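You operate a simulated robot arm through the tools that you are given. There is no shell and no other tool. Be economical: measure what you need, move in short steps, check, and stop when the job is done.

The job below is to be done with a simulated two-armed robot. You get a single attempt, and the scene is never put back.

JOB
Switch the leak tester on and test the finished cap that the card names, at the card's pressure.
Fine: leave the cap under the lid.
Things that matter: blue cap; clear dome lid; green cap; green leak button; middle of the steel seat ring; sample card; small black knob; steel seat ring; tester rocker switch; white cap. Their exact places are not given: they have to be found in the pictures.

Only the result counts: the job must be done as asked and must still hold three seconds after the hand-in. Knocking over, shifting, dropping, spilling or breaking anything else fails it. A push-on lid holds only when it is set on centred and level and pressed home; a screw cap is set on level and turned clockwise until tight.

ROBOT AND FRAMES
Two 7-joint arms with two-finger parallel grippers on one trunk, hanging from a carriage that runs on a rail from [-1.495, -1.567] to [0.01, 0.01] (x, y) and turns from -319 to 368 degrees about z. Base frame: it is fixed where the carriage stands at the start and does not move with it; the origin is on the floor, on the carriage's upright axis, x ahead of it, y to its left, z up; the surface under the hand at the start is at about z = 0.86. Lengths are in m, angles in degrees, forces in N, time in s.
The left shoulder is at the start at [0.04, 0.161, 1.238], the right one opposite. With the tool pointing down near the work surface each hand reaches from about 0.24 to 0.76 m from the robot's upright axis, wherever it stands, measured 20 degrees to its own side. Places, roughly: green leak button [0.6, -0.2, 0.9]; middle of the steel seat ring [0.5, -0.1, 0.9]; sample card [0.6, -0.1, 0.9]; small black knob [0.7, -0.2, 0.9]; steel seat ring [0.5, -0.1, 0.9]; tester rocker switch [0.7, -0.2, 0.9]. Payload 4.4 kg a hand.
The tool frame of a hand sits at the grasp point between the pads (the TCP): z along the fingers, y along the line on which they close. The tips reach 0.023 m beyond it. The gripper opens to 0.094 m. The fingers are 0.038 m wide and 0.01 m thick; the gripper's body (0.054 by 0.096 m) begins 0.039 m behind the TCP.
Orientation is that of the tool frame in the base frame, as [roll, pitch, yaw] about the fixed x, y, z axes, in that order (R = Rz(yaw) Ry(pitch) Rx(roll)). With the fingers straight down and closing along the base's y, the tool's x points along the base's -x, its y along +y and its z along -z.

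CONTROLS
- The arms move only by the tool jog_arm. It takes "left_targets", "right_targets" or both (then of equal length, played together; a hand with none holds still); each is a list that holds one entry, the list of rows, each a list of 6 numbers: the shift along the tool's x, y, z in units of 150 mm (1.0 is 150 mm), then the turn, a rotation vector about the tool's x, y, z in units of 60 degrees (1.0 is 60 degrees). In form: [[[x, y, z, wx, wy, wz], ...]]. A call has 1 to 10 rows; each row is the pose to reach, as a shift and turn from the pose commanded when the call began, along the tool's axes at that moment. "left_hand" and "right_hand" are, for a hand that has rows, the closure in counts, from 0 (fully open) to 255 (shut), set as the call begins (left out, the last holds). A call with a number of a shift or a turn outside -1 to 1 is refused whole. Rows are played at 5 a second. More than 0.05 m and 8.6 degrees between two rows, or a gripper value outside its range, and nothing of the call is played. A pose out of reach is approached as far as the arm can. The call stops where the force on the tool passes 40 N (or 10 N more than at its start, if that is more) or the arm is blocked; 0.2 s more then pass. The fingers move at their own pace (about 0.045 m/s each) and stop on an object; they squeeze with about 22 N. The grip force told is the motor's: it shows also when the fingers shut on nothing. Time passes only in rows, and 0.2 s behind the last, so rows that repeat a pose let the fingers close. The reply holds the time, the measured pose of the TCP, the force on the tool along the base axes, the opening and the grip force, in the units named above and with some noise, with the torque about the TCP (base axes, N m) and any sound that the robot's microphone picked up.
- Cameras (640 x 400 px; columns grow to the right, rows downward): "scene" is now at [0.2248, -0.0378, 1.5249]; the picture's right is [-0.53, -0.85, 0.00], its down [-0.66, 0.41, -0.63] and it looks along [0.54, -0.33, -0.78] (base axes); focal length 261 px, centre (320, 200). "left" rides on the left gripper at [0.086, -0.016, -0.075] in its tool frame; the picture's right is [0.18, 0.98, 0.00], its down [-0.58, 0.11, -0.81] and it looks along [-0.79, 0.15, 0.59] (tool axes); focal length 243 px, centre (320, 200). "right" rides on the right gripper at [0.086, 0.016, -0.075] in its tool frame; the picture's right is [-0.18, 0.98, 0.00], its down [-0.58, -0.11, -0.81] and it looks along [-0.79, -0.15, 0.59] (tool axes); focal length 243 px, centre (320, 200).
- camera(camera): a new picture of that camera. No time passes.
- slide_trunk(by): slides the trunk up (or, below 0, down) by that many m; the arms and the scene camera ride with it, the base frame stays. It gives what a move gives, with no picture.
- roll_base(legs): drives the robot by 1 to 6 legs, each [ahead, left, turn to the left] in m, m and degrees, along the robot's own axes; the way and the turn of a leg run together, so that a leg with both is an arc; at most 1.5 m and 180 degrees a leg. The arms and the cameras ride along, it lands a little off, and it stops where it bumps. It keeps to its track: a leg is cut to what the track allows. It gives what a move gives.
- pan_tilt(pan, tilt): turns the head with the scene camera to pan (to the left, within 86 degrees either way) and tilt (down, from -29 to 69), counted from straight ahead of the robot. It gives what a move gives.
- measure_at(camera, pixels): for up to 12 pixels [column, row] of the newest picture of that camera ("zoom" is the newest enlarged one), the place [x, y, z] in the base frame of the surface seen there, good to about 0.003 m. No time passes.
- close_up(camera, box): a new picture of the part [left, top, right, bottom] of that camera's present view, enlarged. No time passes.
- close_job(): hands the job in; it is judged then, once.

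Go step by step. Measure first, check grasps and placings, and put right what went wrong. The budget is 80 turns and 62 pictures, counting those below and the enlarged ones. Unless the task says otherwise, let go and move clear before handing in.

The tools are called by a JSON object that holds its "method" and its "body". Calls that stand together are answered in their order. jog_arm: Moves the arms, as the interface text tells. Its arguments: {"type":"object","properties":{"left_targets":{"type":"array"},"left_hand":{"type":"number"},"right_targets":{"type":"array"},"right_hand":{"type":"number"}},"required":[]} The other tools are called the same way: slide_trunk (by) slides the trunk up or down; roll_base (legs) drives the base; pan_tilt (pan, tilt) turns the head that bears the scene camera; camera (camera) takes a picture; measure_at (camera, pixels) gives the place of the surface under pixels of a picture; close_up (camera, box) takes an enlarged picture of a part of a camera's view; close_job () hands the job in.

At the start:

```text
time_s: 0.0
left_position: [0.4883, 0.0639, 1.2231]
left_orientation: [-180.0, 0.0, 180.0]
left_wrist_force: [0.4, 1.1, 0.2]
left_wrist_torque: [0.01, -0.03, -0.03]
left_width: 0.0942
left_grip_force: 0.1
right_position: [0.3493, -0.323, 1.2621]
right_orientation: [-180.0, 0.0, -179.9]
right_wrist_force: [-0.4, 0.1, 0.6]
right_wrist_torque: [-0.03, 0.02, 0.0]
right_width: 0.0941
right_grip_force: 0.1
trunk travel left (down, up): [-0.375, 0.395]
robot x, y, heading: [-0.001, -0.0019, 0.2]
head pan, tilt: [-31.7, 50.9]
```

scene: 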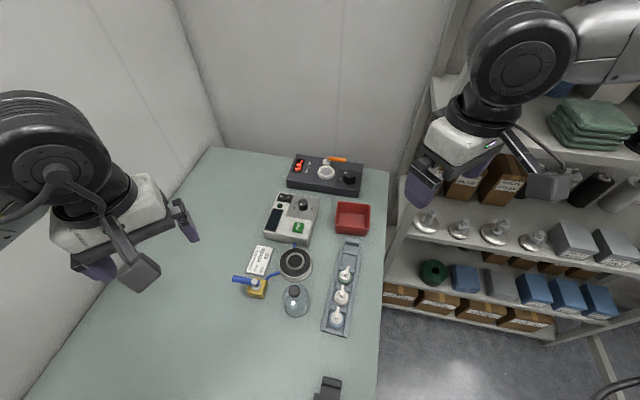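
right: 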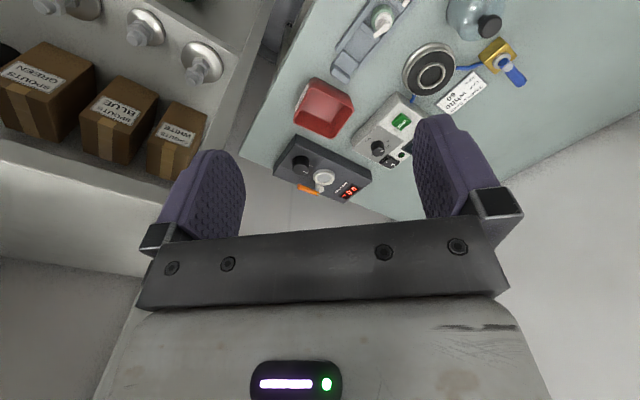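
left: 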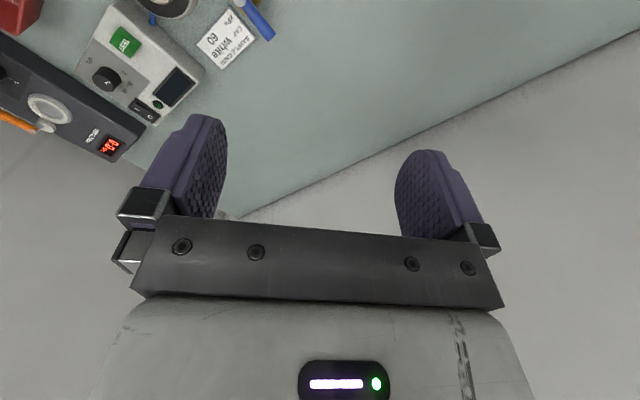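

The card seems to read "white ... 60", the tester is near (290,215), the ring at (295,262), and the caps stand in the tray at (340,290). I will enlarge these parts.

{"method": "close_up", "body": {"camera": "scene", "box": [225, 180, 385, 280]}}

{"method": "close_up", "body": {"camera": "left", "box": [60, 0, 300, 150]}}

{"method": "close_up", "body": {"camera": "scene", "box": [225, 235, 385, 335]}}

```text
4.00 times, centred on (305, 230) of scene
```

zoom: 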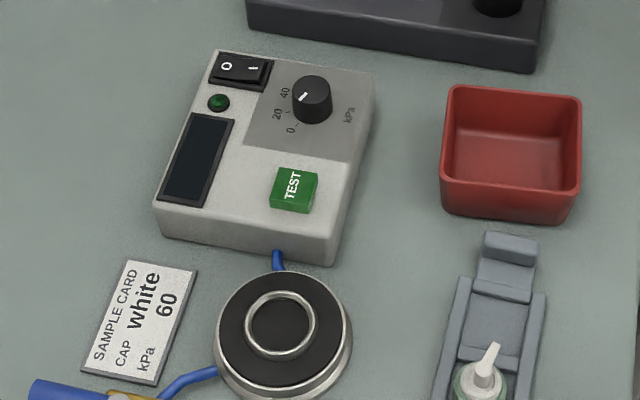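

```text
2.67 times, centred on (180, 75) of left
```

zoom: 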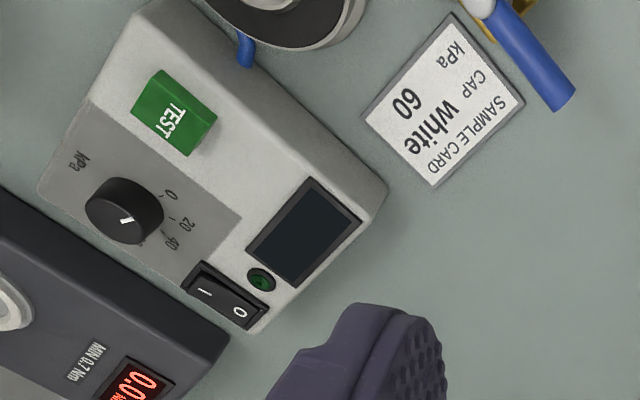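

```text
4.00 times, centred on (305, 285) of scene
```

zoom: 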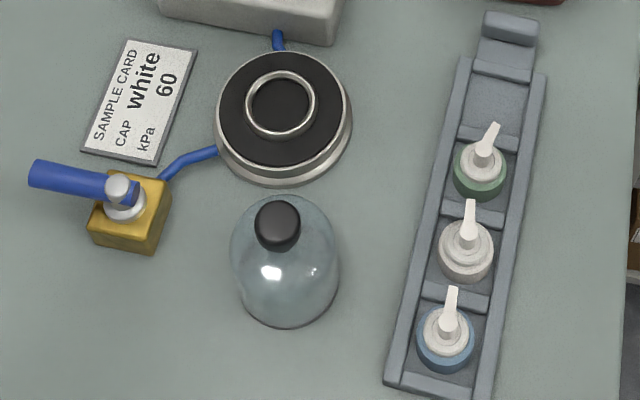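

The card says white at 60 kPa, and the white cap is the middle one in the tray at zoom (466,245). Next I will measure the parts.

{"method": "measure_at", "body": {"camera": "zoom", "pixels": [[280, 100], [245, 104], [314, 104], [278, 225], [278, 205], [285, 318], [467, 240], [468, 206], [466, 278], [440, 250], [493, 250], [470, 215]]}}

{"method": "close_up", "body": {"camera": "scene", "box": [262, 185, 326, 225]}}

{"method": "close_up", "body": {"camera": "scene", "box": [310, 255, 374, 335]}}

{"method": "close_up", "body": {"camera": "scene", "box": [225, 240, 321, 300]}}

```text
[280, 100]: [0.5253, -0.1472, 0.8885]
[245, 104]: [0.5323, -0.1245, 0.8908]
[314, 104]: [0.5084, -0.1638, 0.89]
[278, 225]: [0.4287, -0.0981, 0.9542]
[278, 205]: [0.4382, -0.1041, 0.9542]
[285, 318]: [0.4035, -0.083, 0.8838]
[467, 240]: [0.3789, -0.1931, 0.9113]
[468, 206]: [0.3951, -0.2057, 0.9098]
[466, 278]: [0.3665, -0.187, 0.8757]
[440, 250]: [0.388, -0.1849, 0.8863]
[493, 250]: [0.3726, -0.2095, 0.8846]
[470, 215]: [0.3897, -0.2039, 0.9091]
```

```text
10.00 times, centred on (294, 205) of scene
```

zoom: 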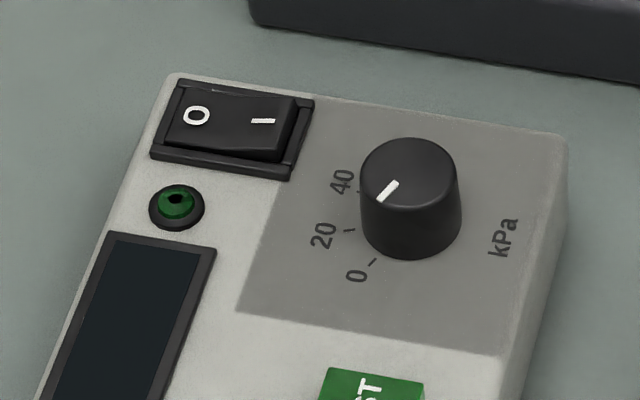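

```text
5.00 times, centred on (342, 295) of scene
```

zoom: 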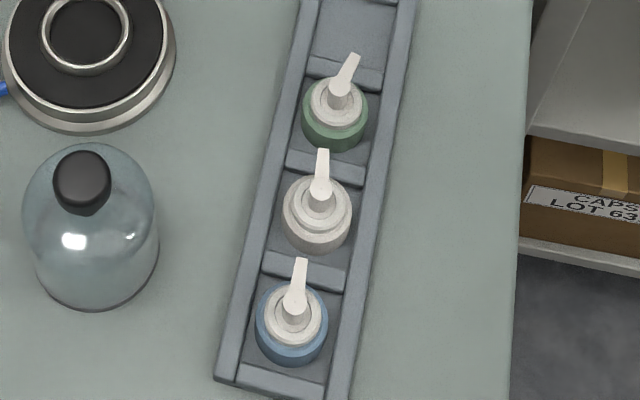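

```text
6.67 times, centred on (273, 270) of scene
```

zoom: 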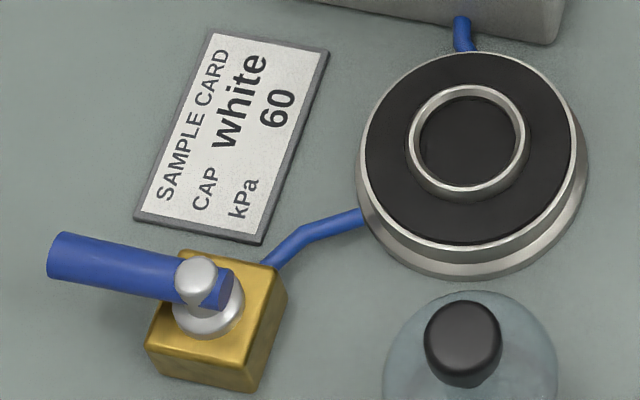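

The knob's marks above 40 are hidden in this view. I will measure the tester parts, the tray and the lid before moving the right hand over for a better look.

{"method": "close_up", "body": {"camera": "scene", "box": [262, 185, 326, 245]}}

{"method": "close_up", "body": {"camera": "right", "box": [340, 80, 436, 170]}}

```text
6.67 times, centred on (294, 215) of scene
```

zoom: 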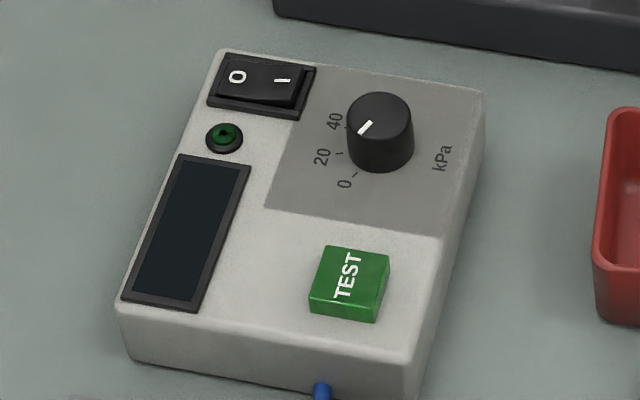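

```text
4.44 times, centred on (388, 125) of right
```

zoom: 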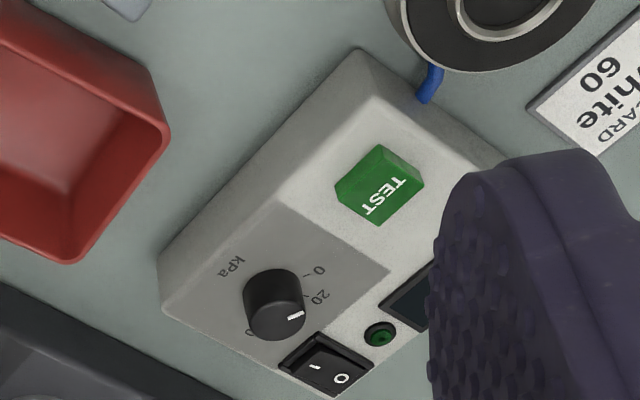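

The scale shows 0, 20 and 40, and the pointer at zoom (296,316) lies past 20. I will measure the tester from this zoom.

{"method": "measure_at", "body": {"camera": "zoom", "pixels": [[270, 290], [296, 316], [316, 366], [341, 378], [385, 185], [305, 274], [312, 295], [365, 60], [165, 290], [235, 330], [262, 340], [400, 360]]}}

{"method": "measure_at", "body": {"camera": "scene", "pixels": [[303, 203], [298, 226], [283, 197], [290, 197], [294, 261], [294, 289], [340, 273], [335, 311], [348, 243], [352, 216], [353, 175], [335, 160]]}}

```text
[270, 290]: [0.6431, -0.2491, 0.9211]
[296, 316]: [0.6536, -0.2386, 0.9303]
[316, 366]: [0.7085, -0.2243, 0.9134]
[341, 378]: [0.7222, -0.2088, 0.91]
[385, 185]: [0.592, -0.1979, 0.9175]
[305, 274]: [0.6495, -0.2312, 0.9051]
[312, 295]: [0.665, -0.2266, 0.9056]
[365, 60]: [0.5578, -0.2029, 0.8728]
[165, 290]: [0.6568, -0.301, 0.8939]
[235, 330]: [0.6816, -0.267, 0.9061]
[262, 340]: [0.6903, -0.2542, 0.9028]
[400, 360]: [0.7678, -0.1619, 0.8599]
```

```text
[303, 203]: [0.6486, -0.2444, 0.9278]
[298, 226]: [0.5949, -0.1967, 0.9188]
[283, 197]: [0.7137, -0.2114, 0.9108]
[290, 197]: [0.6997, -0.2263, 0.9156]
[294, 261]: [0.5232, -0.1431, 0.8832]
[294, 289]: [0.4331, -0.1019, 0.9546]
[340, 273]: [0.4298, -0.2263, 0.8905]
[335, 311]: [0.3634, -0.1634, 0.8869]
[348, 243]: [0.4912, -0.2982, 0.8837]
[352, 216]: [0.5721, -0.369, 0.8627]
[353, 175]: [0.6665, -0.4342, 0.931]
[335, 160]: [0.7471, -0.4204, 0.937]
```

The tester's top is at z≈0.905 and the knob's middle at about (0.656,-0.246). I will bring the right hand over for a steep look at the dial.

{"method": "jog_arm", "body": {"right_targets": [[[-0.25, 0.05, 0.13, 0, 0, 0], [-0.5, 0.1, 0.27, 0, 0, 0], [-0.75, 0.15, 0.4, 0, 0, 0], [-1, 0.2, 0.54, 0, 0, 0]]], "right_hand": 255}}

{"method": "jog_arm", "body": {"right_targets": [[[-0.25, 0.05, 0.13, 0, 0, 0], [-0.5, 0.1, 0.27, 0, 0, 0], [-0.72, 0.1, 0.4, 0, 0, 0], [-0.93, 0.1, 0.54, 0, 0, 0]]]}}

{"method": "camera", "body": {"camera": "right"}}

```text
time_s: 1.0
left_position: [0.4872, 0.0638, 1.222]
left_orientation: [-180.0, 0.0, -180.0]
left_wrist_force: [0.0, 0.6, 0.4]
left_wrist_torque: [0.03, 0.04, 0.0]
left_width: 0.094
left_grip_force: 0.1
right_position: [0.4993, -0.294, 1.1769]
right_orientation: [179.9, 0.0, -179.9]
right_wrist_force: [-0.8, 1.2, 0.5]
right_wrist_torque: [0.0, 0.01, 0.01]
right_width: 0.0053
right_grip_force: 0.0
trunk travel left (down, up): [-0.375, 0.395]
robot x, y, heading: [0.0042, -0.0018, -0.3]
head pan, tilt: [-31.7, 50.9]
```

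```text
time_s: 2.0
left_position: [0.4872, 0.0626, 1.2207]
left_orientation: [-179.9, -0.1, 180.0]
left_wrist_force: [0.0, -0.1, 0.1]
left_wrist_torque: [0.0, 0.0, 0.0]
left_width: 0.0939
left_grip_force: 0.0
right_position: [0.6302, -0.2809, 1.1018]
right_orientation: [179.9, 0.0, 180.0]
right_wrist_force: [-0.1, 0.2, -0.6]
right_wrist_torque: [-0.04, 0.01, 0.0]
right_width: 0.0
right_grip_force: 22.3
right hand out of reach, approached as far as the arm can: row 4
trunk travel left (down, up): [-0.375, 0.395]
robot x, y, heading: [-0.0014, 0.0004, 0.1]
head pan, tilt: [-31.7, 50.9]
```

```text
50 pictures are left
```

right: 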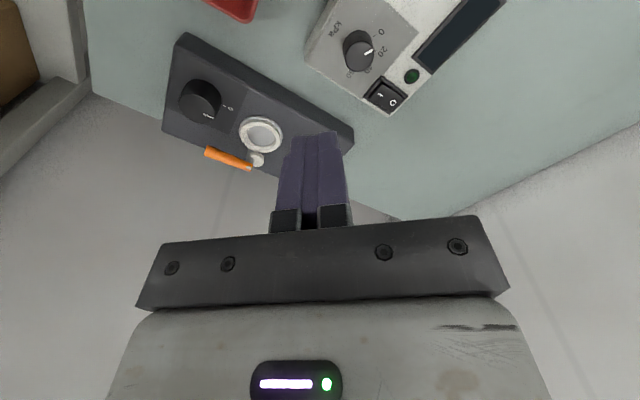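

The dial is in view at (360,50), so I will enlarge it.

{"method": "close_up", "body": {"camera": "right", "box": [304, 0, 432, 120]}}

```text
3.33 times, centred on (368, 60) of right
```

zoom: 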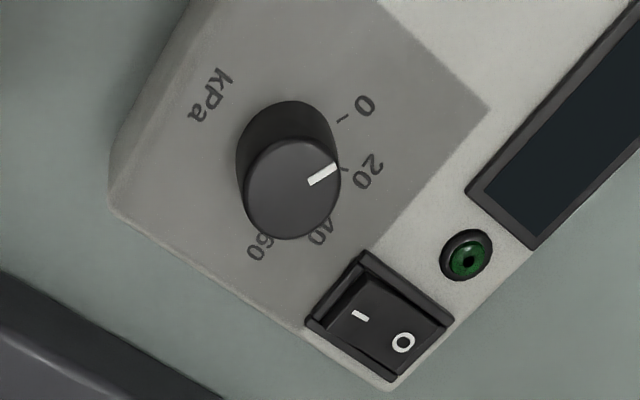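

The labels run 0, 20, 40, 60 around the knob. I will measure them to get angles.

{"method": "measure_at", "body": {"camera": "zoom", "pixels": [[367, 106], [372, 172], [323, 233], [259, 248], [343, 119], [334, 167], [312, 182], [291, 190], [255, 190], [290, 235], [360, 315], [404, 342]]}}

```text
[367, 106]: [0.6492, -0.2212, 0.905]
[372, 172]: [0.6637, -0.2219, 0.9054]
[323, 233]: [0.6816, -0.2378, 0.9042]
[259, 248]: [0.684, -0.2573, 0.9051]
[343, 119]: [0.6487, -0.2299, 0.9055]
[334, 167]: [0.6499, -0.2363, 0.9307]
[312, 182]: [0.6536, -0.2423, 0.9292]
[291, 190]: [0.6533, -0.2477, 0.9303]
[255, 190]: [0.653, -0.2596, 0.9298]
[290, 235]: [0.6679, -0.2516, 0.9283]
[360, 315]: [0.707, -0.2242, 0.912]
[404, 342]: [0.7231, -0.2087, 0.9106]
```

The pointer sits near 0, with 60 about 125° clockwise of it. First comes the rocker's I end at (0.706,-0.225). I will bring the closed tips over it, turned along the rocker and leaning back, and stop well above.

{"method": "jog_arm", "body": {"right_targets": [[[-0.078, 0.06, 0.11, -0.018, -0.045, -0.104], [-0.156, 0.118, 0.23, -0.037, -0.09, -0.207], [-0.234, 0.177, 0.34, -0.055, -0.136, -0.311], [-0.312, 0.236, 0.46, -0.073, -0.181, -0.414], [-0.39, 0.295, 0.57, -0.091, -0.226, -0.518], [-0.47, 0.354, 0.69, -0.11, -0.271, -0.621], [-0.547, 0.413, 0.8, -0.128, -0.3165, -0.725]]]}}

{"method": "camera", "body": {"camera": "right"}}

{"method": "close_up", "body": {"camera": "scene", "box": [245, 140, 373, 220]}}

```text
time_s: 3.6
left_position: [0.486, 0.0637, 1.2207]
left_orientation: [-179.9, 0.1, 180.0]
left_wrist_force: [0.0, 1.0, 0.1]
left_wrist_torque: [-0.01, -0.03, 0.02]
left_width: 0.094
left_grip_force: 0.1
right_position: [0.6417, -0.2584, 1.031]
right_orientation: [-180.0, 20.1, -135.9]
right_wrist_force: [0.1, 0.6, 0.5]
right_wrist_torque: [-0.04, -0.02, 0.02]
right_width: 0.0
right_grip_force: 21.9
right hand out of reach, approached as far as the arm can: row 1, 2, 3, 4, 5, 6, 7
trunk travel left (down, up): [-0.375, 0.395]
robot x, y, heading: [-0.0013, -0.0016, 0.2]
head pan, tilt: [-31.7, 50.9]
```

```text
48 pictures are left
```

right: 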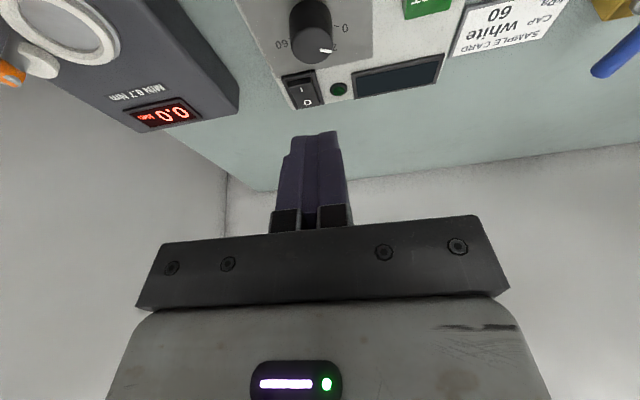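

```text
5.00 times, centred on (309, 180) of scene
```

zoom: 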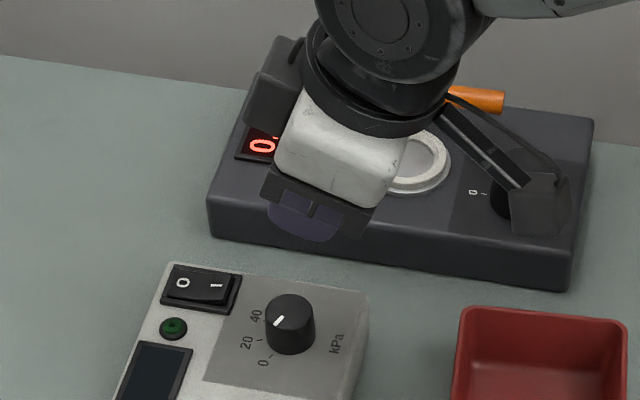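

The hand stopped about 0.08 m short, so the rocker is beyond reach from here. Turning the trunk left would bring the right shoulder nearer, but first I will check where the walls are.

{"method": "measure_at", "body": {"camera": "scene", "pixels": [[170, 120], [20, 60], [200, 60], [300, 80], [400, 60], [205, 150], [30, 380], [60, 350]]}}

```text
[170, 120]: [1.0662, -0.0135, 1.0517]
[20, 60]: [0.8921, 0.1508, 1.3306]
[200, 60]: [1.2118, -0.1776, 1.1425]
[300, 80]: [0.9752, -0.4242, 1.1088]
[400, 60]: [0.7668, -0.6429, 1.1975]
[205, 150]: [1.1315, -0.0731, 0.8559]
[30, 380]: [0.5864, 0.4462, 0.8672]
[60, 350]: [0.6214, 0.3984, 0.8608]
```

The left wall runs along x+y≈1.04, so there is room if I retract first. I will draw the right hand back and up, then turn 30° left and counter-pan the head.

{"method": "jog_arm", "body": {"right_targets": [[[0.2, 0, -0.2, 0, 0, 0], [0.4, 0, -0.4, 0, 0, 0], [0.6, 0, -0.6, 0, 0, 0], [0.8, 0, -0.8, 0, 0, 0], [0.9, 0, -1, 0, 0, 0]]]}}

{"method": "roll_base", "body": {"legs": [[0, 0, 30]]}}

{"method": "pan_tilt", "body": {"pan": -58, "tilt": 51}}

{"method": "camera", "body": {"camera": "scene"}}

```text
time_s: 4.8
left_position: [0.488, 0.0626, 1.2221]
left_orientation: [-179.9, 0.0, 179.9]
left_wrist_force: [0.1, 0.0, -1.0]
left_wrist_torque: [-0.01, 0.0, -0.01]
left_width: 0.0942
left_grip_force: 0.0
right_position: [0.5133, -0.3808, 1.1241]
right_orientation: [180.0, 20.1, -136.1]
right_wrist_force: [0.9, -0.4, -0.7]
right_wrist_torque: [0.0, -0.01, -0.02]
right_width: 0.0
right_grip_force: 21.8
trunk travel left (down, up): [-0.375, 0.395]
robot x, y, heading: [-0.0003, -0.0002, -0.2]
head pan, tilt: [-31.7, 50.9]
```

```text
time_s: 6.7
left_position: [0.3882, 0.3009, 1.2216]
left_orientation: [-180.0, 0.0, -149.6]
left_wrist_force: [0.2, 0.7, 0.0]
left_wrist_torque: [0.01, -0.01, -0.01]
left_width: 0.0941
left_grip_force: 0.0
right_position: [0.635, -0.0694, 1.1245]
right_orientation: [179.8, 20.0, -105.7]
right_wrist_force: [0.6, -0.1, -0.4]
right_wrist_torque: [0.0, -0.02, 0.0]
right_width: 0.0
right_grip_force: 22.2
trunk travel left (down, up): [-0.375, 0.395]
robot x, y, heading: [0.0005, -0.002, 30.2]
head pan, tilt: [-31.7, 50.9]
```

```text
time_s: 7.6
left_position: [0.3877, 0.2999, 1.2219]
left_orientation: [180.0, 0.0, -149.8]
left_wrist_force: [-1.3, -0.5, -0.4]
left_wrist_torque: [0.01, 0.02, -0.03]
left_width: 0.0939
left_grip_force: 0.1
right_position: [0.6359, -0.0702, 1.1251]
right_orientation: [179.9, 20.1, -105.8]
right_wrist_force: [-0.3, 0.8, 0.0]
right_wrist_torque: [0.0, -0.01, -0.02]
right_width: 0.0
right_grip_force: 22.2
trunk travel left (down, up): [-0.375, 0.395]
robot x, y, heading: [-0.0007, 0.0012, 30.0]
head pan, tilt: [-58.0, 51.0]
```

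```text
46 pictures are left
```

scene: 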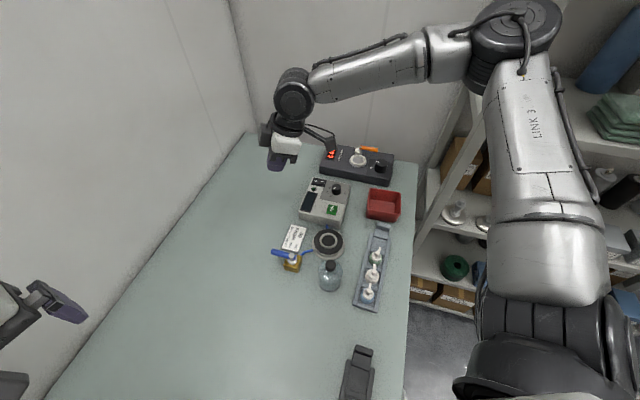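

The tester is clear at (325,200) and the hand is free above the table. I will move toward the rocker and turn back to its axis.

{"method": "jog_arm", "body": {"right_targets": [[[0.191, -0.124, 0.101, 0.034, 0, 0.095], [0.382, -0.248, 0.202, 0.069, 0, 0.189], [0.573, -0.373, 0.302, 0.103, 0, 0.284], [0.764, -0.497, 0.403, 0.138, 0, 0.378], [0.955, -0.621, 0.504, 0.172, 0, 0.473]]]}}

```text
time_s: 8.8
left_position: [0.3888, 0.3005, 1.2217]
left_orientation: [-179.9, 0.0, -149.7]
left_wrist_force: [0.2, 0.3, -0.1]
left_wrist_torque: [0.0, 0.05, -0.02]
left_width: 0.0937
left_grip_force: 0.0
right_position: [0.697, -0.1988, 1.0045]
right_orientation: [179.8, 20.0, -136.1]
right_wrist_force: [-0.2, 0.0, 0.3]
right_wrist_torque: [0.02, -0.03, -0.02]
right_width: 0.0001
right_grip_force: 22.3
trunk travel left (down, up): [-0.375, 0.395]
robot x, y, heading: [0.001, -0.0005, 30.4]
head pan, tilt: [-58.0, 51.0]
```

It now reaches. I will go to about 20 mm above the rocker's I end and check from the scene.

{"method": "jog_arm", "body": {"right_targets": [[[0.063, -0.083, 0.142, 0, 0, 0], [0.126, -0.165, 0.284, 0, 0, 0], [0.126, -0.165, 0.284, 0, 0, 0]]]}}

{"method": "close_up", "body": {"camera": "scene", "box": [285, 160, 365, 220]}}

{"method": "camera", "body": {"camera": "right"}}

```text
time_s: 9.6
left_position: [0.3886, 0.2987, 1.2225]
left_orientation: [-180.0, 0.1, -149.8]
left_wrist_force: [0.1, -0.3, -0.6]
left_wrist_torque: [0.0, 0.0, 0.0]
left_width: 0.0941
left_grip_force: 0.1
right_position: [0.7123, -0.2187, 0.9575]
right_orientation: [-180.0, 20.0, -135.9]
right_wrist_force: [0.7, 0.2, 0.4]
right_wrist_torque: [0.03, 0.03, -0.01]
right_width: 0.0
right_grip_force: 22.0
trunk travel left (down, up): [-0.375, 0.395]
robot x, y, heading: [0.0008, 0.0, 30.1]
head pan, tilt: [-58.0, 51.0]
```

```text
6.67 times, centred on (325, 190) of scene
```

zoom: 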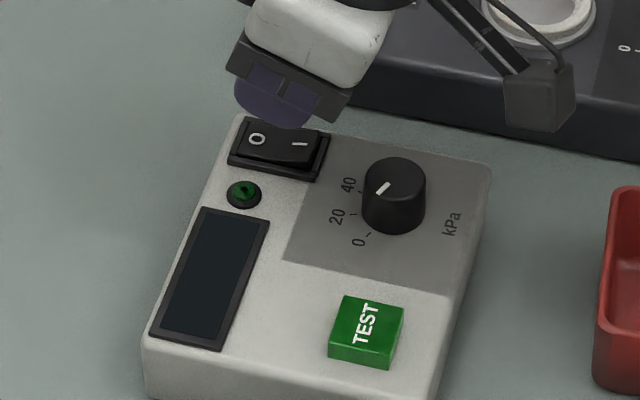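

```text
44 pictures are left
```

right: 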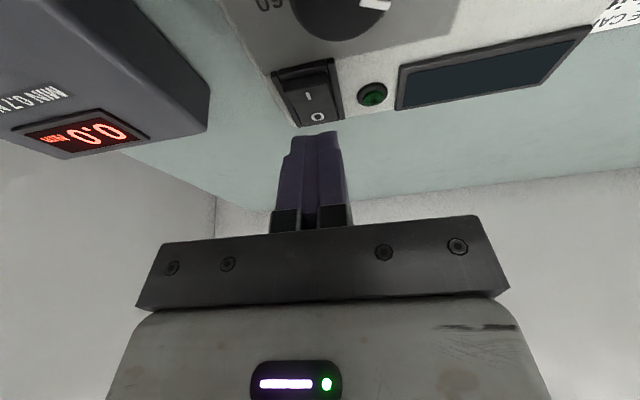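

The tips' lower edge stands above the I glyph (zoom 300,143). Now I press straight down in small steps.

{"method": "jog_arm", "body": {"right_targets": [[[0.03, 0, 0.082, 0, 0, 0], [0.043, 0, 0.119, 0, 0, 0], [0.05, 0, 0.138, 0, 0, 0], [0.057, 0, 0.157, 0, 0, 0], [0.057, 0, 0.157, 0, 0, 0]]]}}

{"method": "close_up", "body": {"camera": "scene", "box": [285, 160, 365, 220]}}

```text
time_s: 10.5
left_position: [0.3897, 0.2991, 1.222]
left_orientation: [-180.0, -0.1, -149.8]
left_wrist_force: [-0.6, 0.3, -0.6]
left_wrist_torque: [-0.01, -0.01, 0.01]
left_width: 0.0943
left_grip_force: 0.0
right_position: [0.7135, -0.2186, 0.9401]
right_orientation: [179.8, 20.4, -135.9]
right_wrist_force: [-6.8, -3.2, 16.9]
right_wrist_torque: [-0.21, 0.32, 0.03]
right_width: 0.0
right_grip_force: 22.0
trunk travel left (down, up): [-0.375, 0.395]
robot x, y, heading: [0.0003, -0.0009, 30.3]
head pan, tilt: [-58.0, 51.0]
stopped in row 4 (right hand): the force on the tool passed its limit at 46 N (the readings are from after the stop); the commanded pose is now the measured one
```

```text
6.67 times, centred on (325, 190) of scene
```

zoom: 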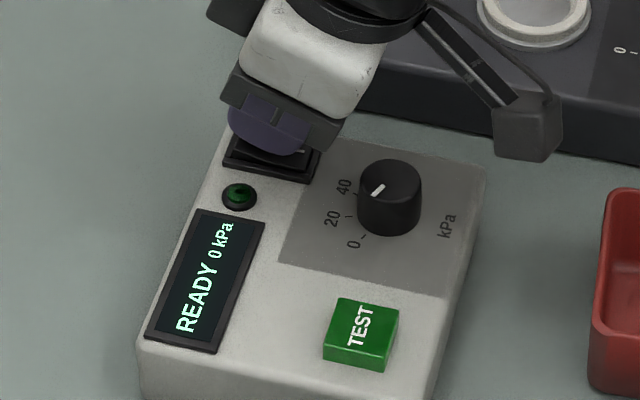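

The display now reads "READY 0 kPa" and the pointer is at 0. I will lift, stand the hand upright and go above the knob at about (0.656,-0.249).

{"method": "jog_arm", "body": {"right_targets": [[[-0.06, 0, -0.165, 0, 0, 0], [-0.091, 0, -0.25, -0.01, 0.03, -0.07], [-0.04, 0.02, -0.3, -0.032, 0.072, -0.18], [0.02, 0.035, -0.35, -0.055, 0.12, -0.3], [0.08, 0.055, -0.4, -0.076, 0.168, -0.42], [0.14, 0.08, -0.44, -0.097, 0.217, -0.545], [0.2, 0.1, -0.48, -0.118, 0.265, -0.67], [0.255, 0.12, -0.518, -0.14, 0.314, -0.792], [0.255, 0.12, -0.518, -0.14, 0.314, -0.792]]]}}

{"method": "close_up", "body": {"camera": "scene", "box": [285, 160, 365, 220]}}

{"method": "camera", "body": {"camera": "right"}}

```text
time_s: 12.5
left_position: [0.3878, 0.3004, 1.2203]
left_orientation: [180.0, 0.0, -149.7]
left_wrist_force: [0.1, 0.6, -0.1]
left_wrist_torque: [-0.01, -0.02, 0.0]
left_width: 0.0939
left_grip_force: 0.0
right_position: [0.654, -0.2481, 0.9969]
right_orientation: [-180.0, 0.3, -87.8]
right_wrist_force: [0.3, -0.6, 0.6]
right_wrist_torque: [-0.02, -0.01, -0.02]
right_width: 0.0001
right_grip_force: 21.9
trunk travel left (down, up): [-0.375, 0.395]
robot x, y, heading: [0.0001, -0.001, 30.1]
head pan, tilt: [-58.0, 51.0]
```

```text
6.67 times, centred on (325, 190) of scene
```

zoom: 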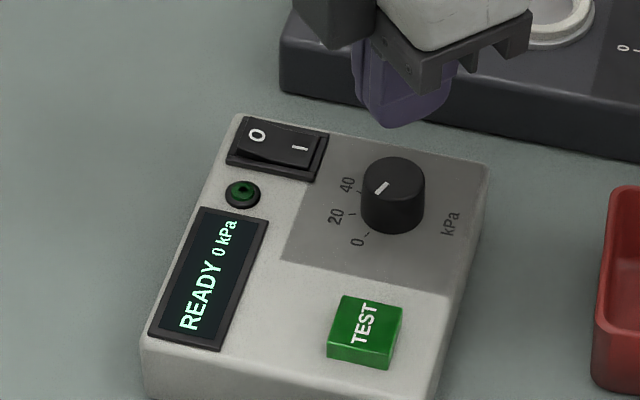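

```text
41 pictures are left
```

right: 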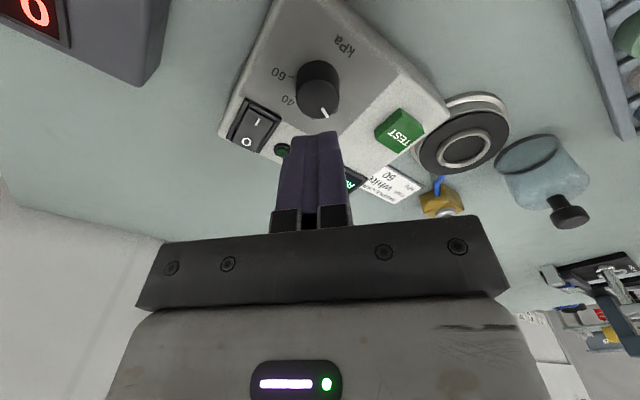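

The switch stays on and the tester hasn't moved. I will measure the knob's rim for an accurate centre.

{"method": "measure_at", "body": {"camera": "zoom", "pixels": [[364, 180], [422, 180], [393, 160], [393, 203], [393, 181], [300, 147], [365, 322], [370, 310]]}}

{"method": "measure_at", "body": {"camera": "right", "pixels": [[318, 103], [300, 101], [336, 99], [318, 86], [318, 115], [290, 75], [462, 148], [470, 142]]}}

```text
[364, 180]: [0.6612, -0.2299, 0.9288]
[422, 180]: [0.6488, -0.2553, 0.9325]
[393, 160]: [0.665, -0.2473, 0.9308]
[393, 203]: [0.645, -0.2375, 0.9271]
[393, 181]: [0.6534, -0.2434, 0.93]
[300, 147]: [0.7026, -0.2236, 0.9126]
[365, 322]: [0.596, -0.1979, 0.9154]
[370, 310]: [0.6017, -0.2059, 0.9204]
```

```text
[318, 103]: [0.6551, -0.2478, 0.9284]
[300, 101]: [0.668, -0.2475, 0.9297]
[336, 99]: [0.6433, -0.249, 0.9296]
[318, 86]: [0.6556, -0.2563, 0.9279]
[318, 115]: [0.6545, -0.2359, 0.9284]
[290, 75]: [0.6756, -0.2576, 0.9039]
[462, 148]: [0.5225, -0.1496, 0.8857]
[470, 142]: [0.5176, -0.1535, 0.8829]
```

The knob's centre is (0.655,-0.2455) with radius about 0.0145. I will part the fingers moderately, then come down around it.

{"method": "jog_arm", "body": {"right_targets": [[[-0.016, -0.007, 0, 0, 0, 0], [-0.016, -0.007, 0.05, 0, 0, 0], [-0.016, -0.007, 0.1, 0, 0, 0], [-0.016, -0.007, 0.2, 0, 0, 0], [-0.016, -0.007, 0.3, 0, 0, 0], [-0.016, -0.007, 0.37, 0, 0, 0], [-0.016, -0.007, 0.43, 0, 0, 0]]], "right_hand": 125}}

{"method": "close_up", "body": {"camera": "scene", "box": [285, 160, 365, 220]}}

```text
time_s: 14.1
left_position: [0.3892, 0.299, 1.2217]
left_orientation: [179.9, -0.1, -149.7]
left_wrist_force: [0.2, 0.1, 0.1]
left_wrist_torque: [0.02, -0.02, 0.0]
left_width: 0.094
left_grip_force: 0.1
right_position: [0.6564, -0.2445, 0.9324]
right_orientation: [-179.9, 0.3, -87.9]
right_wrist_force: [0.0, 0.0, 0.1]
right_wrist_torque: [0.0, 0.01, 0.0]
right_width: 0.048
right_grip_force: 0.0
trunk travel left (down, up): [-0.375, 0.395]
robot x, y, heading: [-0.0021, -0.0009, 30.3]
head pan, tilt: [-58.0, 51.0]
```

```text
6.67 times, centred on (325, 190) of scene
```

zoom: 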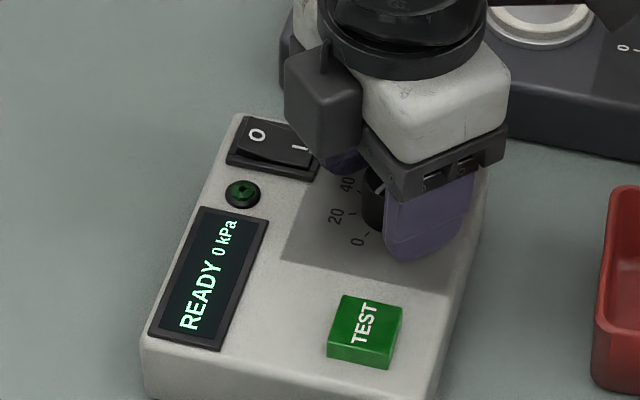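

The fingers straddle the knob. I will close and turn about 56° clockwise, reading the display.

{"method": "jog_arm", "body": {"right_targets": [[[0, 0, 0, 0, 0, 0], [0, 0, 0, 0, 0, 0], [0, 0, 0, 0, 0, 0], [0, 0, 0, 0, 0, 0.13], [0, 0, 0, 0, 0, 0.26], [0, 0, 0, 0, 0, 0.4], [0, 0, 0, 0, 0, 0.53], [0, 0, 0, 0, 0, 0.66], [0, 0, 0, 0, 0, 0.8], [0, 0, 0, 0, 0, 0.93]]], "right_hand": 255}}

{"method": "close_up", "body": {"camera": "scene", "box": [285, 160, 365, 220]}}

```text
time_s: 16.3
left_position: [0.3901, 0.2994, 1.2215]
left_orientation: [179.9, 0.1, -149.7]
left_wrist_force: [-0.2, 0.1, 0.1]
left_wrist_torque: [-0.03, 0.02, -0.03]
left_width: 0.0939
left_grip_force: 0.1
right_position: [0.6573, -0.2459, 0.9334]
right_orientation: [180.0, 0.3, -143.8]
right_wrist_force: [19.7, -4.6, -20.3]
right_wrist_torque: [-0.65, -0.13, 0.01]
right_width: 0.0296
right_grip_force: 45.0
trunk travel left (down, up): [-0.375, 0.395]
robot x, y, heading: [-0.0014, -0.0029, 30.4]
head pan, tilt: [-58.0, 51.0]
```

```text
6.67 times, centred on (325, 190) of scene
```

zoom: 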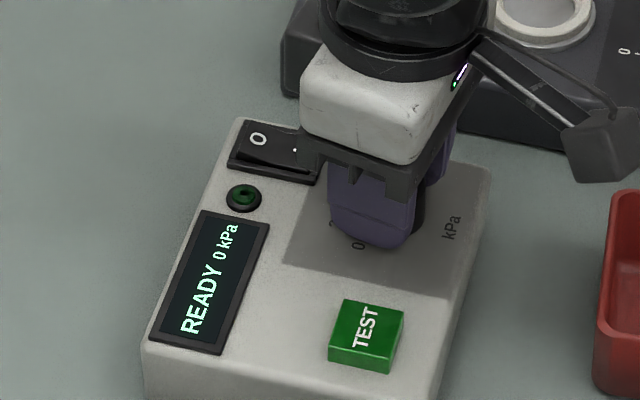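

The display still says 0 and there is a 20 N side load. I will open, lift a little and look at the pointer.

{"method": "jog_arm", "body": {"right_targets": [[[0, 0, 0, 0, 0, 0], [0, 0, 0, 0, 0, 0], [0, 0, 0, 0, 0, 0], [0, 0, -0.15, 0, 0, 0], [0, 0, -0.4, 0, 0, 0]]], "right_hand": 125}}

{"method": "close_up", "body": {"camera": "scene", "box": [285, 160, 365, 220]}}

```text
time_s: 17.5
left_position: [0.3895, 0.2991, 1.2215]
left_orientation: [-179.9, 0.0, -149.7]
left_wrist_force: [0.3, 0.2, -0.6]
left_wrist_torque: [0.02, -0.01, 0.0]
left_width: 0.0939
left_grip_force: 0.1
right_position: [0.6561, -0.2465, 0.9908]
right_orientation: [179.8, 0.3, -143.7]
right_wrist_force: [-0.8, 0.1, -1.0]
right_wrist_torque: [-0.02, 0.0, 0.02]
right_width: 0.0481
right_grip_force: 0.0
trunk travel left (down, up): [-0.375, 0.395]
robot x, y, heading: [0.0015, 0.0004, 30.1]
head pan, tilt: [-58.0, 51.0]
```

```text
6.67 times, centred on (325, 190) of scene
```

zoom: 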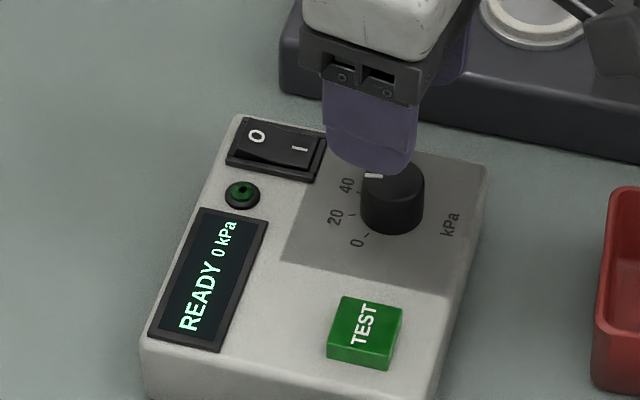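

The knob did turn (the pointer is now near zoom (373,175)) and the tester is in place. The right camera should show pointer against scale.

{"method": "close_up", "body": {"camera": "right", "box": [240, 0, 432, 120]}}

```text
3.33 times, centred on (336, 60) of right
```

zoom: 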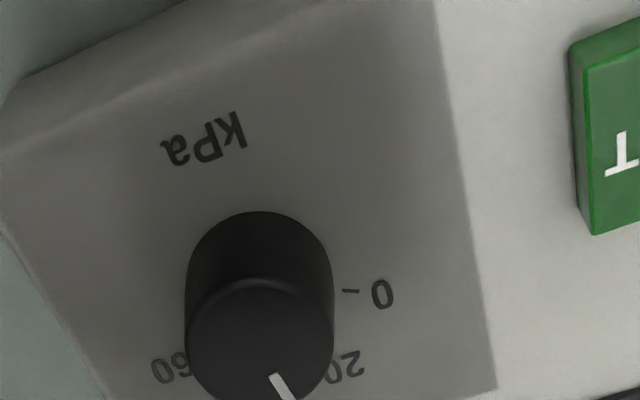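

The pointer stands near 28 kPa, matching 56° at about 2° per kPa, so about 64° more is needed. I will descend again, grip and turn.

{"method": "jog_arm", "body": {"right_targets": [[[0, 0, 0.2, 0, 0, 0], [0, 0, 0.35, 0, 0, 0], [0, 0, 0.39, 0, 0, 0]]]}}

{"method": "jog_arm", "body": {"right_targets": [[[0, 0, 0, 0, 0, 0], [0, 0, 0, 0, 0, 0], [0, 0, 0, 0, 0, 0.14], [0, 0, 0, 0, 0, 0.28], [0, 0, 0, 0, 0, 0.42], [0, 0, 0, 0, 0, 0.56], [0, 0, 0, 0, 0, 0.7], [0, 0, 0, 0, 0, 0.84], [0, 0, 0, 0, 0, 0.97]]], "right_hand": 255}}

{"method": "jog_arm", "body": {"right_targets": [[[0, 0, 0, 0, 0, 0.1], [0, 0, 0, 0, 0, 0.1]]]}}

{"method": "jog_arm", "body": {"right_targets": [[[0, 0, 0, 0, 0, 0], [0, 0, 0, 0, 0, 0], [0, 0, 0, 0, 0, 0], [0, 0, -0.2, 0, 0, 0], [0, 0, -0.5, 0, 0, 0], [0, 0, -0.8, 0, 0, 0]]], "right_hand": 125}}

{"method": "camera", "body": {"camera": "right"}}

{"method": "close_up", "body": {"camera": "scene", "box": [285, 160, 365, 220]}}

```text
time_s: 18.3
left_position: [0.3894, 0.3005, 1.221]
left_orientation: [179.9, 0.1, -149.7]
left_wrist_force: [-0.1, -0.3, 1.1]
left_wrist_torque: [0.03, 0.0, -0.02]
left_width: 0.0939
left_grip_force: 0.0
right_position: [0.6549, -0.2459, 0.935]
right_orientation: [179.9, 0.4, -143.7]
right_wrist_force: [-0.6, 0.0, -0.4]
right_wrist_torque: [0.0, 0.0, 0.04]
right_width: 0.0478
right_grip_force: 0.0
trunk travel left (down, up): [-0.375, 0.395]
robot x, y, heading: [-0.003, -0.003, 30.3]
head pan, tilt: [-58.0, 51.0]
```

```text
time_s: 20.3
left_position: [0.389, 0.2977, 1.2207]
left_orientation: [-180.0, 0.1, -149.8]
left_wrist_force: [-0.1, -0.2, -0.8]
left_wrist_torque: [-0.02, 0.01, -0.03]
left_width: 0.0937
left_grip_force: 0.0
right_position: [0.6559, -0.2465, 0.9341]
right_orientation: [-180.0, 0.1, 157.9]
right_wrist_force: [14.2, -14.3, -23.6]
right_wrist_torque: [-0.45, -0.01, 0.03]
right_width: 0.0297
right_grip_force: 45.3
trunk travel left (down, up): [-0.375, 0.395]
robot x, y, heading: [-0.0019, 0.0018, 30.2]
head pan, tilt: [-58.0, 51.0]
```

```text
time_s: 20.9
left_position: [0.3884, 0.2969, 1.2205]
left_orientation: [-180.0, -0.1, -149.8]
left_wrist_force: [0.1, 0.4, -0.4]
left_wrist_torque: [-0.01, -0.01, 0.01]
left_width: 0.094
left_grip_force: 0.0
right_position: [0.6543, -0.2465, 0.9336]
right_orientation: [179.8, -0.1, 152.1]
right_wrist_force: [4.8, -16.0, -12.7]
right_wrist_torque: [0.22, -0.03, 0.0]
right_width: 0.0295
right_grip_force: 44.8
trunk travel left (down, up): [-0.375, 0.395]
robot x, y, heading: [0.0025, 0.0021, 30.3]
head pan, tilt: [-58.0, 51.0]
```

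```text
time_s: 22.3
left_position: [0.3898, 0.2992, 1.2205]
left_orientation: [-180.0, 0.0, -149.7]
left_wrist_force: [0.2, 0.1, -0.3]
left_wrist_torque: [0.02, 0.0, 0.0]
left_width: 0.0939
left_grip_force: 0.1
right_position: [0.6543, -0.2438, 1.0548]
right_orientation: [179.7, 0.0, 152.2]
right_wrist_force: [-0.1, 0.5, 0.3]
right_wrist_torque: [0.01, 0.0, 0.01]
right_width: 0.0479
right_grip_force: 0.1
trunk travel left (down, up): [-0.375, 0.395]
robot x, y, heading: [-0.0006, -0.0031, 30.3]
head pan, tilt: [-58.0, 51.0]
```

```text
36 pictures are left
```

right: 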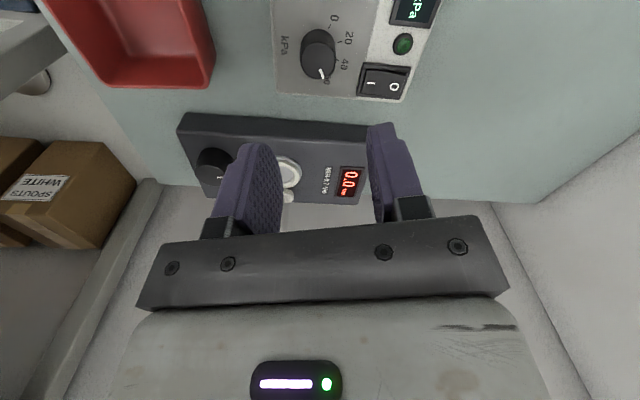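

```text
6.67 times, centred on (325, 190) of scene
```

zoom: 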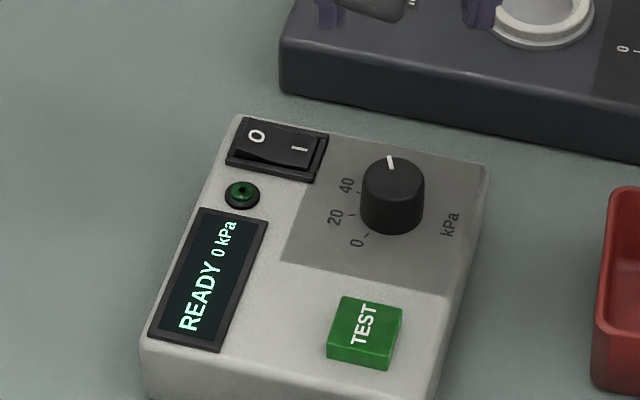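

{"method": "close_up", "body": {"camera": "right", "box": [272, 5, 368, 95]}}

```text
4.44 times, centred on (320, 50) of right
```

zoom: 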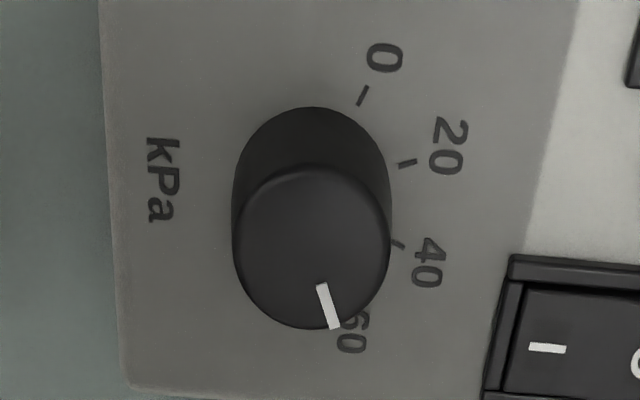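

The ticks 0, 20 and 40 are clear here and the pointer sits close to 60. I will measure the ticks and pointer for exact angles.

{"method": "measure_at", "body": {"camera": "zoom", "pixels": [[362, 96], [407, 163], [398, 244], [352, 330], [385, 57], [450, 145], [427, 262], [311, 245], [322, 288], [332, 322], [240, 245], [385, 245]]}}

```text
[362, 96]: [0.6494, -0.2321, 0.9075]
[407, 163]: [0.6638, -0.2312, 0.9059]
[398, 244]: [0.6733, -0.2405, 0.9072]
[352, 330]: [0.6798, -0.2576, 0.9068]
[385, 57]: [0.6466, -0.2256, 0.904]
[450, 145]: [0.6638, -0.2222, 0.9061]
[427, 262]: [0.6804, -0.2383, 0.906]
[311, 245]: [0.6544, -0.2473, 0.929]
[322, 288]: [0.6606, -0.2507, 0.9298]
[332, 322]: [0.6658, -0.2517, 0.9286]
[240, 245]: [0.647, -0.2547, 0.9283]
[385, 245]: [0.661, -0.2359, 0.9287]
```

Angle estimates are sensitive to parallax, so I want a view straight down the knob's axis. I will tilt the hand 24° and shift it so the wrist camera stands right above the knob.

{"method": "jog_arm", "body": {"right_targets": [[[-0.1, 0, 0, 0, 0.133, 0], [-0.2, 0, 0, 0, 0.267, 0], [-0.32, 0, 0, 0, 0.4, 0], [-0.32, 0, 0, 0, 0.4, 0]]]}}

{"method": "close_up", "body": {"camera": "right", "box": [256, 0, 416, 150]}}

```text
time_s: 23.3
left_position: [0.389, 0.2996, 1.222]
left_orientation: [180.0, 0.0, -149.7]
left_wrist_force: [0.0, 0.0, -0.5]
left_wrist_torque: [-0.02, -0.01, 0.03]
left_width: 0.094
left_grip_force: 0.1
right_position: [0.6961, -0.2673, 1.0525]
right_orientation: [179.6, -24.1, 152.3]
right_wrist_force: [0.5, 0.5, -0.4]
right_wrist_torque: [0.02, 0.0, 0.02]
right_width: 0.0478
right_grip_force: 0.0
trunk travel left (down, up): [-0.375, 0.395]
robot x, y, heading: [0.0014, 0.0028, 30.5]
head pan, tilt: [-58.0, 51.0]
```

```text
2.67 times, centred on (336, 75) of right
```

zoom: 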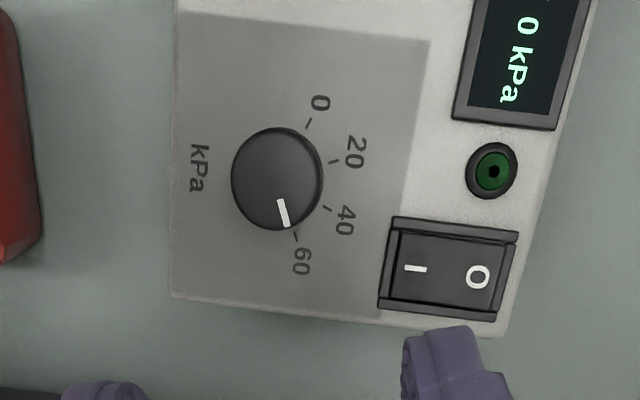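

Now the 60 tick shows at zoom (296,236) and the pointer tip at (286,226) seems a bit past it. I will enlarge more to judge.

{"method": "close_up", "body": {"camera": "right", "box": [328, 30, 392, 110]}}

```text
5.00 times, centred on (360, 70) of right
```

zoom: 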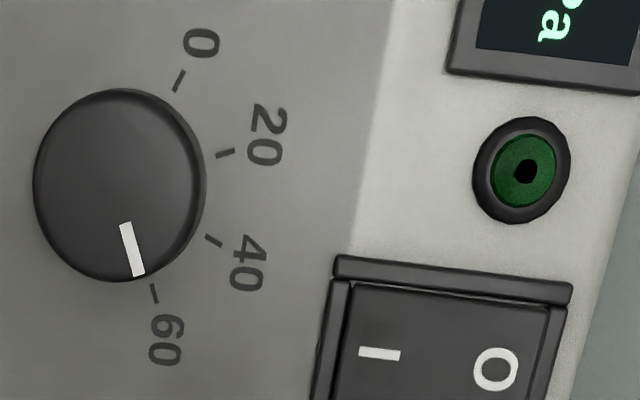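

The pointer is roughly 4° past the 60 tick. I will return over the knob, re-grip and turn back 4°.

{"method": "jog_arm", "body": {"right_targets": [[[0.1, 0, 0.043, 0, -0.133, 0], [0.2, 0, 0.087, 0, -0.267, 0], [0.292, 0, 0.13, 0, -0.4, 0], [0.292, 0, 0.13, 0, -0.4, 0]]]}}

{"method": "jog_arm", "body": {"right_targets": [[[0, 0, 0.25, 0, 0, 0], [0, 0, 0.5, 0, 0, 0], [0, 0, 0.7, 0, 0, 0], [0, 0, 0.79, 0, 0, 0]]]}}

{"method": "jog_arm", "body": {"right_targets": [[[0, 0, 0, 0, 0, 0], [0, 0, 0, 0, 0, 0], [0, 0, 0, 0, 0, 0], [0, 0, 0, 0, 0, -0.035], [0, 0, 0, 0, 0, -0.067], [0, 0, 0, 0, 0, -0.067]]], "right_hand": 255}}

{"method": "jog_arm", "body": {"right_targets": [[[0, 0, 0, 0, 0, 0], [0, 0, 0, 0, 0, 0], [0, 0, 0, 0, 0, 0], [0, 0, -0.2, 0, 0, 0], [0, 0, -0.5, 0, 0, 0], [0, 0, -0.79, 0, 0, 0], [-0.1, 0, -0.79, 0, 0.133, 0], [-0.2, 0, -0.79, 0, 0.267, 0], [-0.32, 0, -0.79, 0, 0.4, 0], [-0.32, 0, -0.79, 0, 0.4, 0]]], "right_hand": 125}}

{"method": "close_up", "body": {"camera": "right", "box": [316, 20, 396, 110]}}

```text
time_s: 24.3
left_position: [0.3898, 0.2995, 1.222]
left_orientation: [-179.9, 0.0, -149.7]
left_wrist_force: [-0.2, -0.8, -0.5]
left_wrist_torque: [-0.04, 0.02, 0.02]
left_width: 0.094
left_grip_force: 0.0
right_position: [0.6555, -0.2458, 1.055]
right_orientation: [179.7, 0.0, 152.1]
right_wrist_force: [0.3, -1.0, 0.0]
right_wrist_torque: [0.02, 0.01, -0.03]
right_width: 0.0477
right_grip_force: 0.0
trunk travel left (down, up): [-0.375, 0.395]
robot x, y, heading: [-0.0012, 0.0031, 30.1]
head pan, tilt: [-58.0, 51.0]
```

```text
time_s: 25.3
left_position: [0.3886, 0.2989, 1.2215]
left_orientation: [179.9, 0.0, -149.7]
left_wrist_force: [0.1, 0.2, -0.5]
left_wrist_torque: [0.01, -0.01, -0.01]
left_width: 0.0941
left_grip_force: 0.2
right_position: [0.6557, -0.2455, 0.934]
right_orientation: [179.5, 0.0, 152.0]
right_wrist_force: [-0.8, -0.1, 0.1]
right_wrist_torque: [-0.01, -0.01, 0.0]
right_width: 0.0481
right_grip_force: 0.0
trunk travel left (down, up): [-0.375, 0.395]
robot x, y, heading: [-0.0055, 0.0005, 30.2]
head pan, tilt: [-58.0, 51.0]
```

```text
time_s: 26.7
left_position: [0.3876, 0.2992, 1.2209]
left_orientation: [-180.0, 0.0, -149.7]
left_wrist_force: [0.7, 0.2, -0.8]
left_wrist_torque: [-0.04, 0.0, -0.03]
left_width: 0.0938
left_grip_force: 0.1
right_position: [0.6542, -0.2471, 0.9348]
right_orientation: [179.8, 0.0, 156.3]
right_wrist_force: [8.1, -7.4, -21.5]
right_wrist_torque: [-0.32, 0.12, -0.02]
right_width: 0.0294
right_grip_force: 45.2
trunk travel left (down, up): [-0.375, 0.395]
robot x, y, heading: [0.0005, -0.0011, 30.2]
head pan, tilt: [-58.0, 51.0]
```

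```text
time_s: 28.9
left_position: [0.3887, 0.2984, 1.2216]
left_orientation: [180.0, 0.0, -149.6]
left_wrist_force: [0.6, 0.0, 0.5]
left_wrist_torque: [-0.01, 0.01, 0.03]
left_width: 0.0937
left_grip_force: 0.1
right_position: [0.6988, -0.2667, 1.0548]
right_orientation: [179.7, -24.0, 156.3]
right_wrist_force: [-0.2, 0.2, -0.8]
right_wrist_torque: [-0.04, 0.01, -0.03]
right_width: 0.0478
right_grip_force: 0.0
trunk travel left (down, up): [-0.375, 0.395]
robot x, y, heading: [0.0017, -0.0007, 30.2]
head pan, tilt: [-58.0, 51.0]
```

```text
4.44 times, centred on (356, 65) of right
```

zoom: 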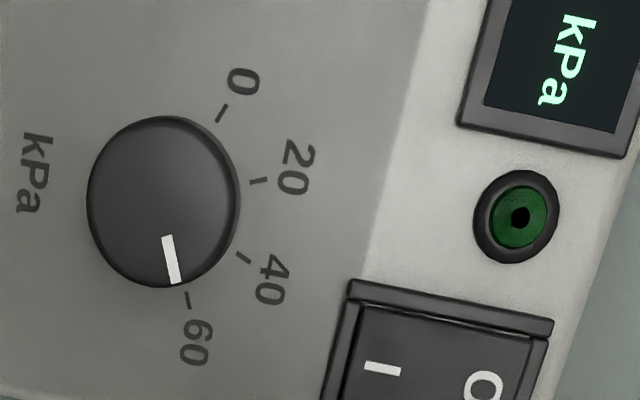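

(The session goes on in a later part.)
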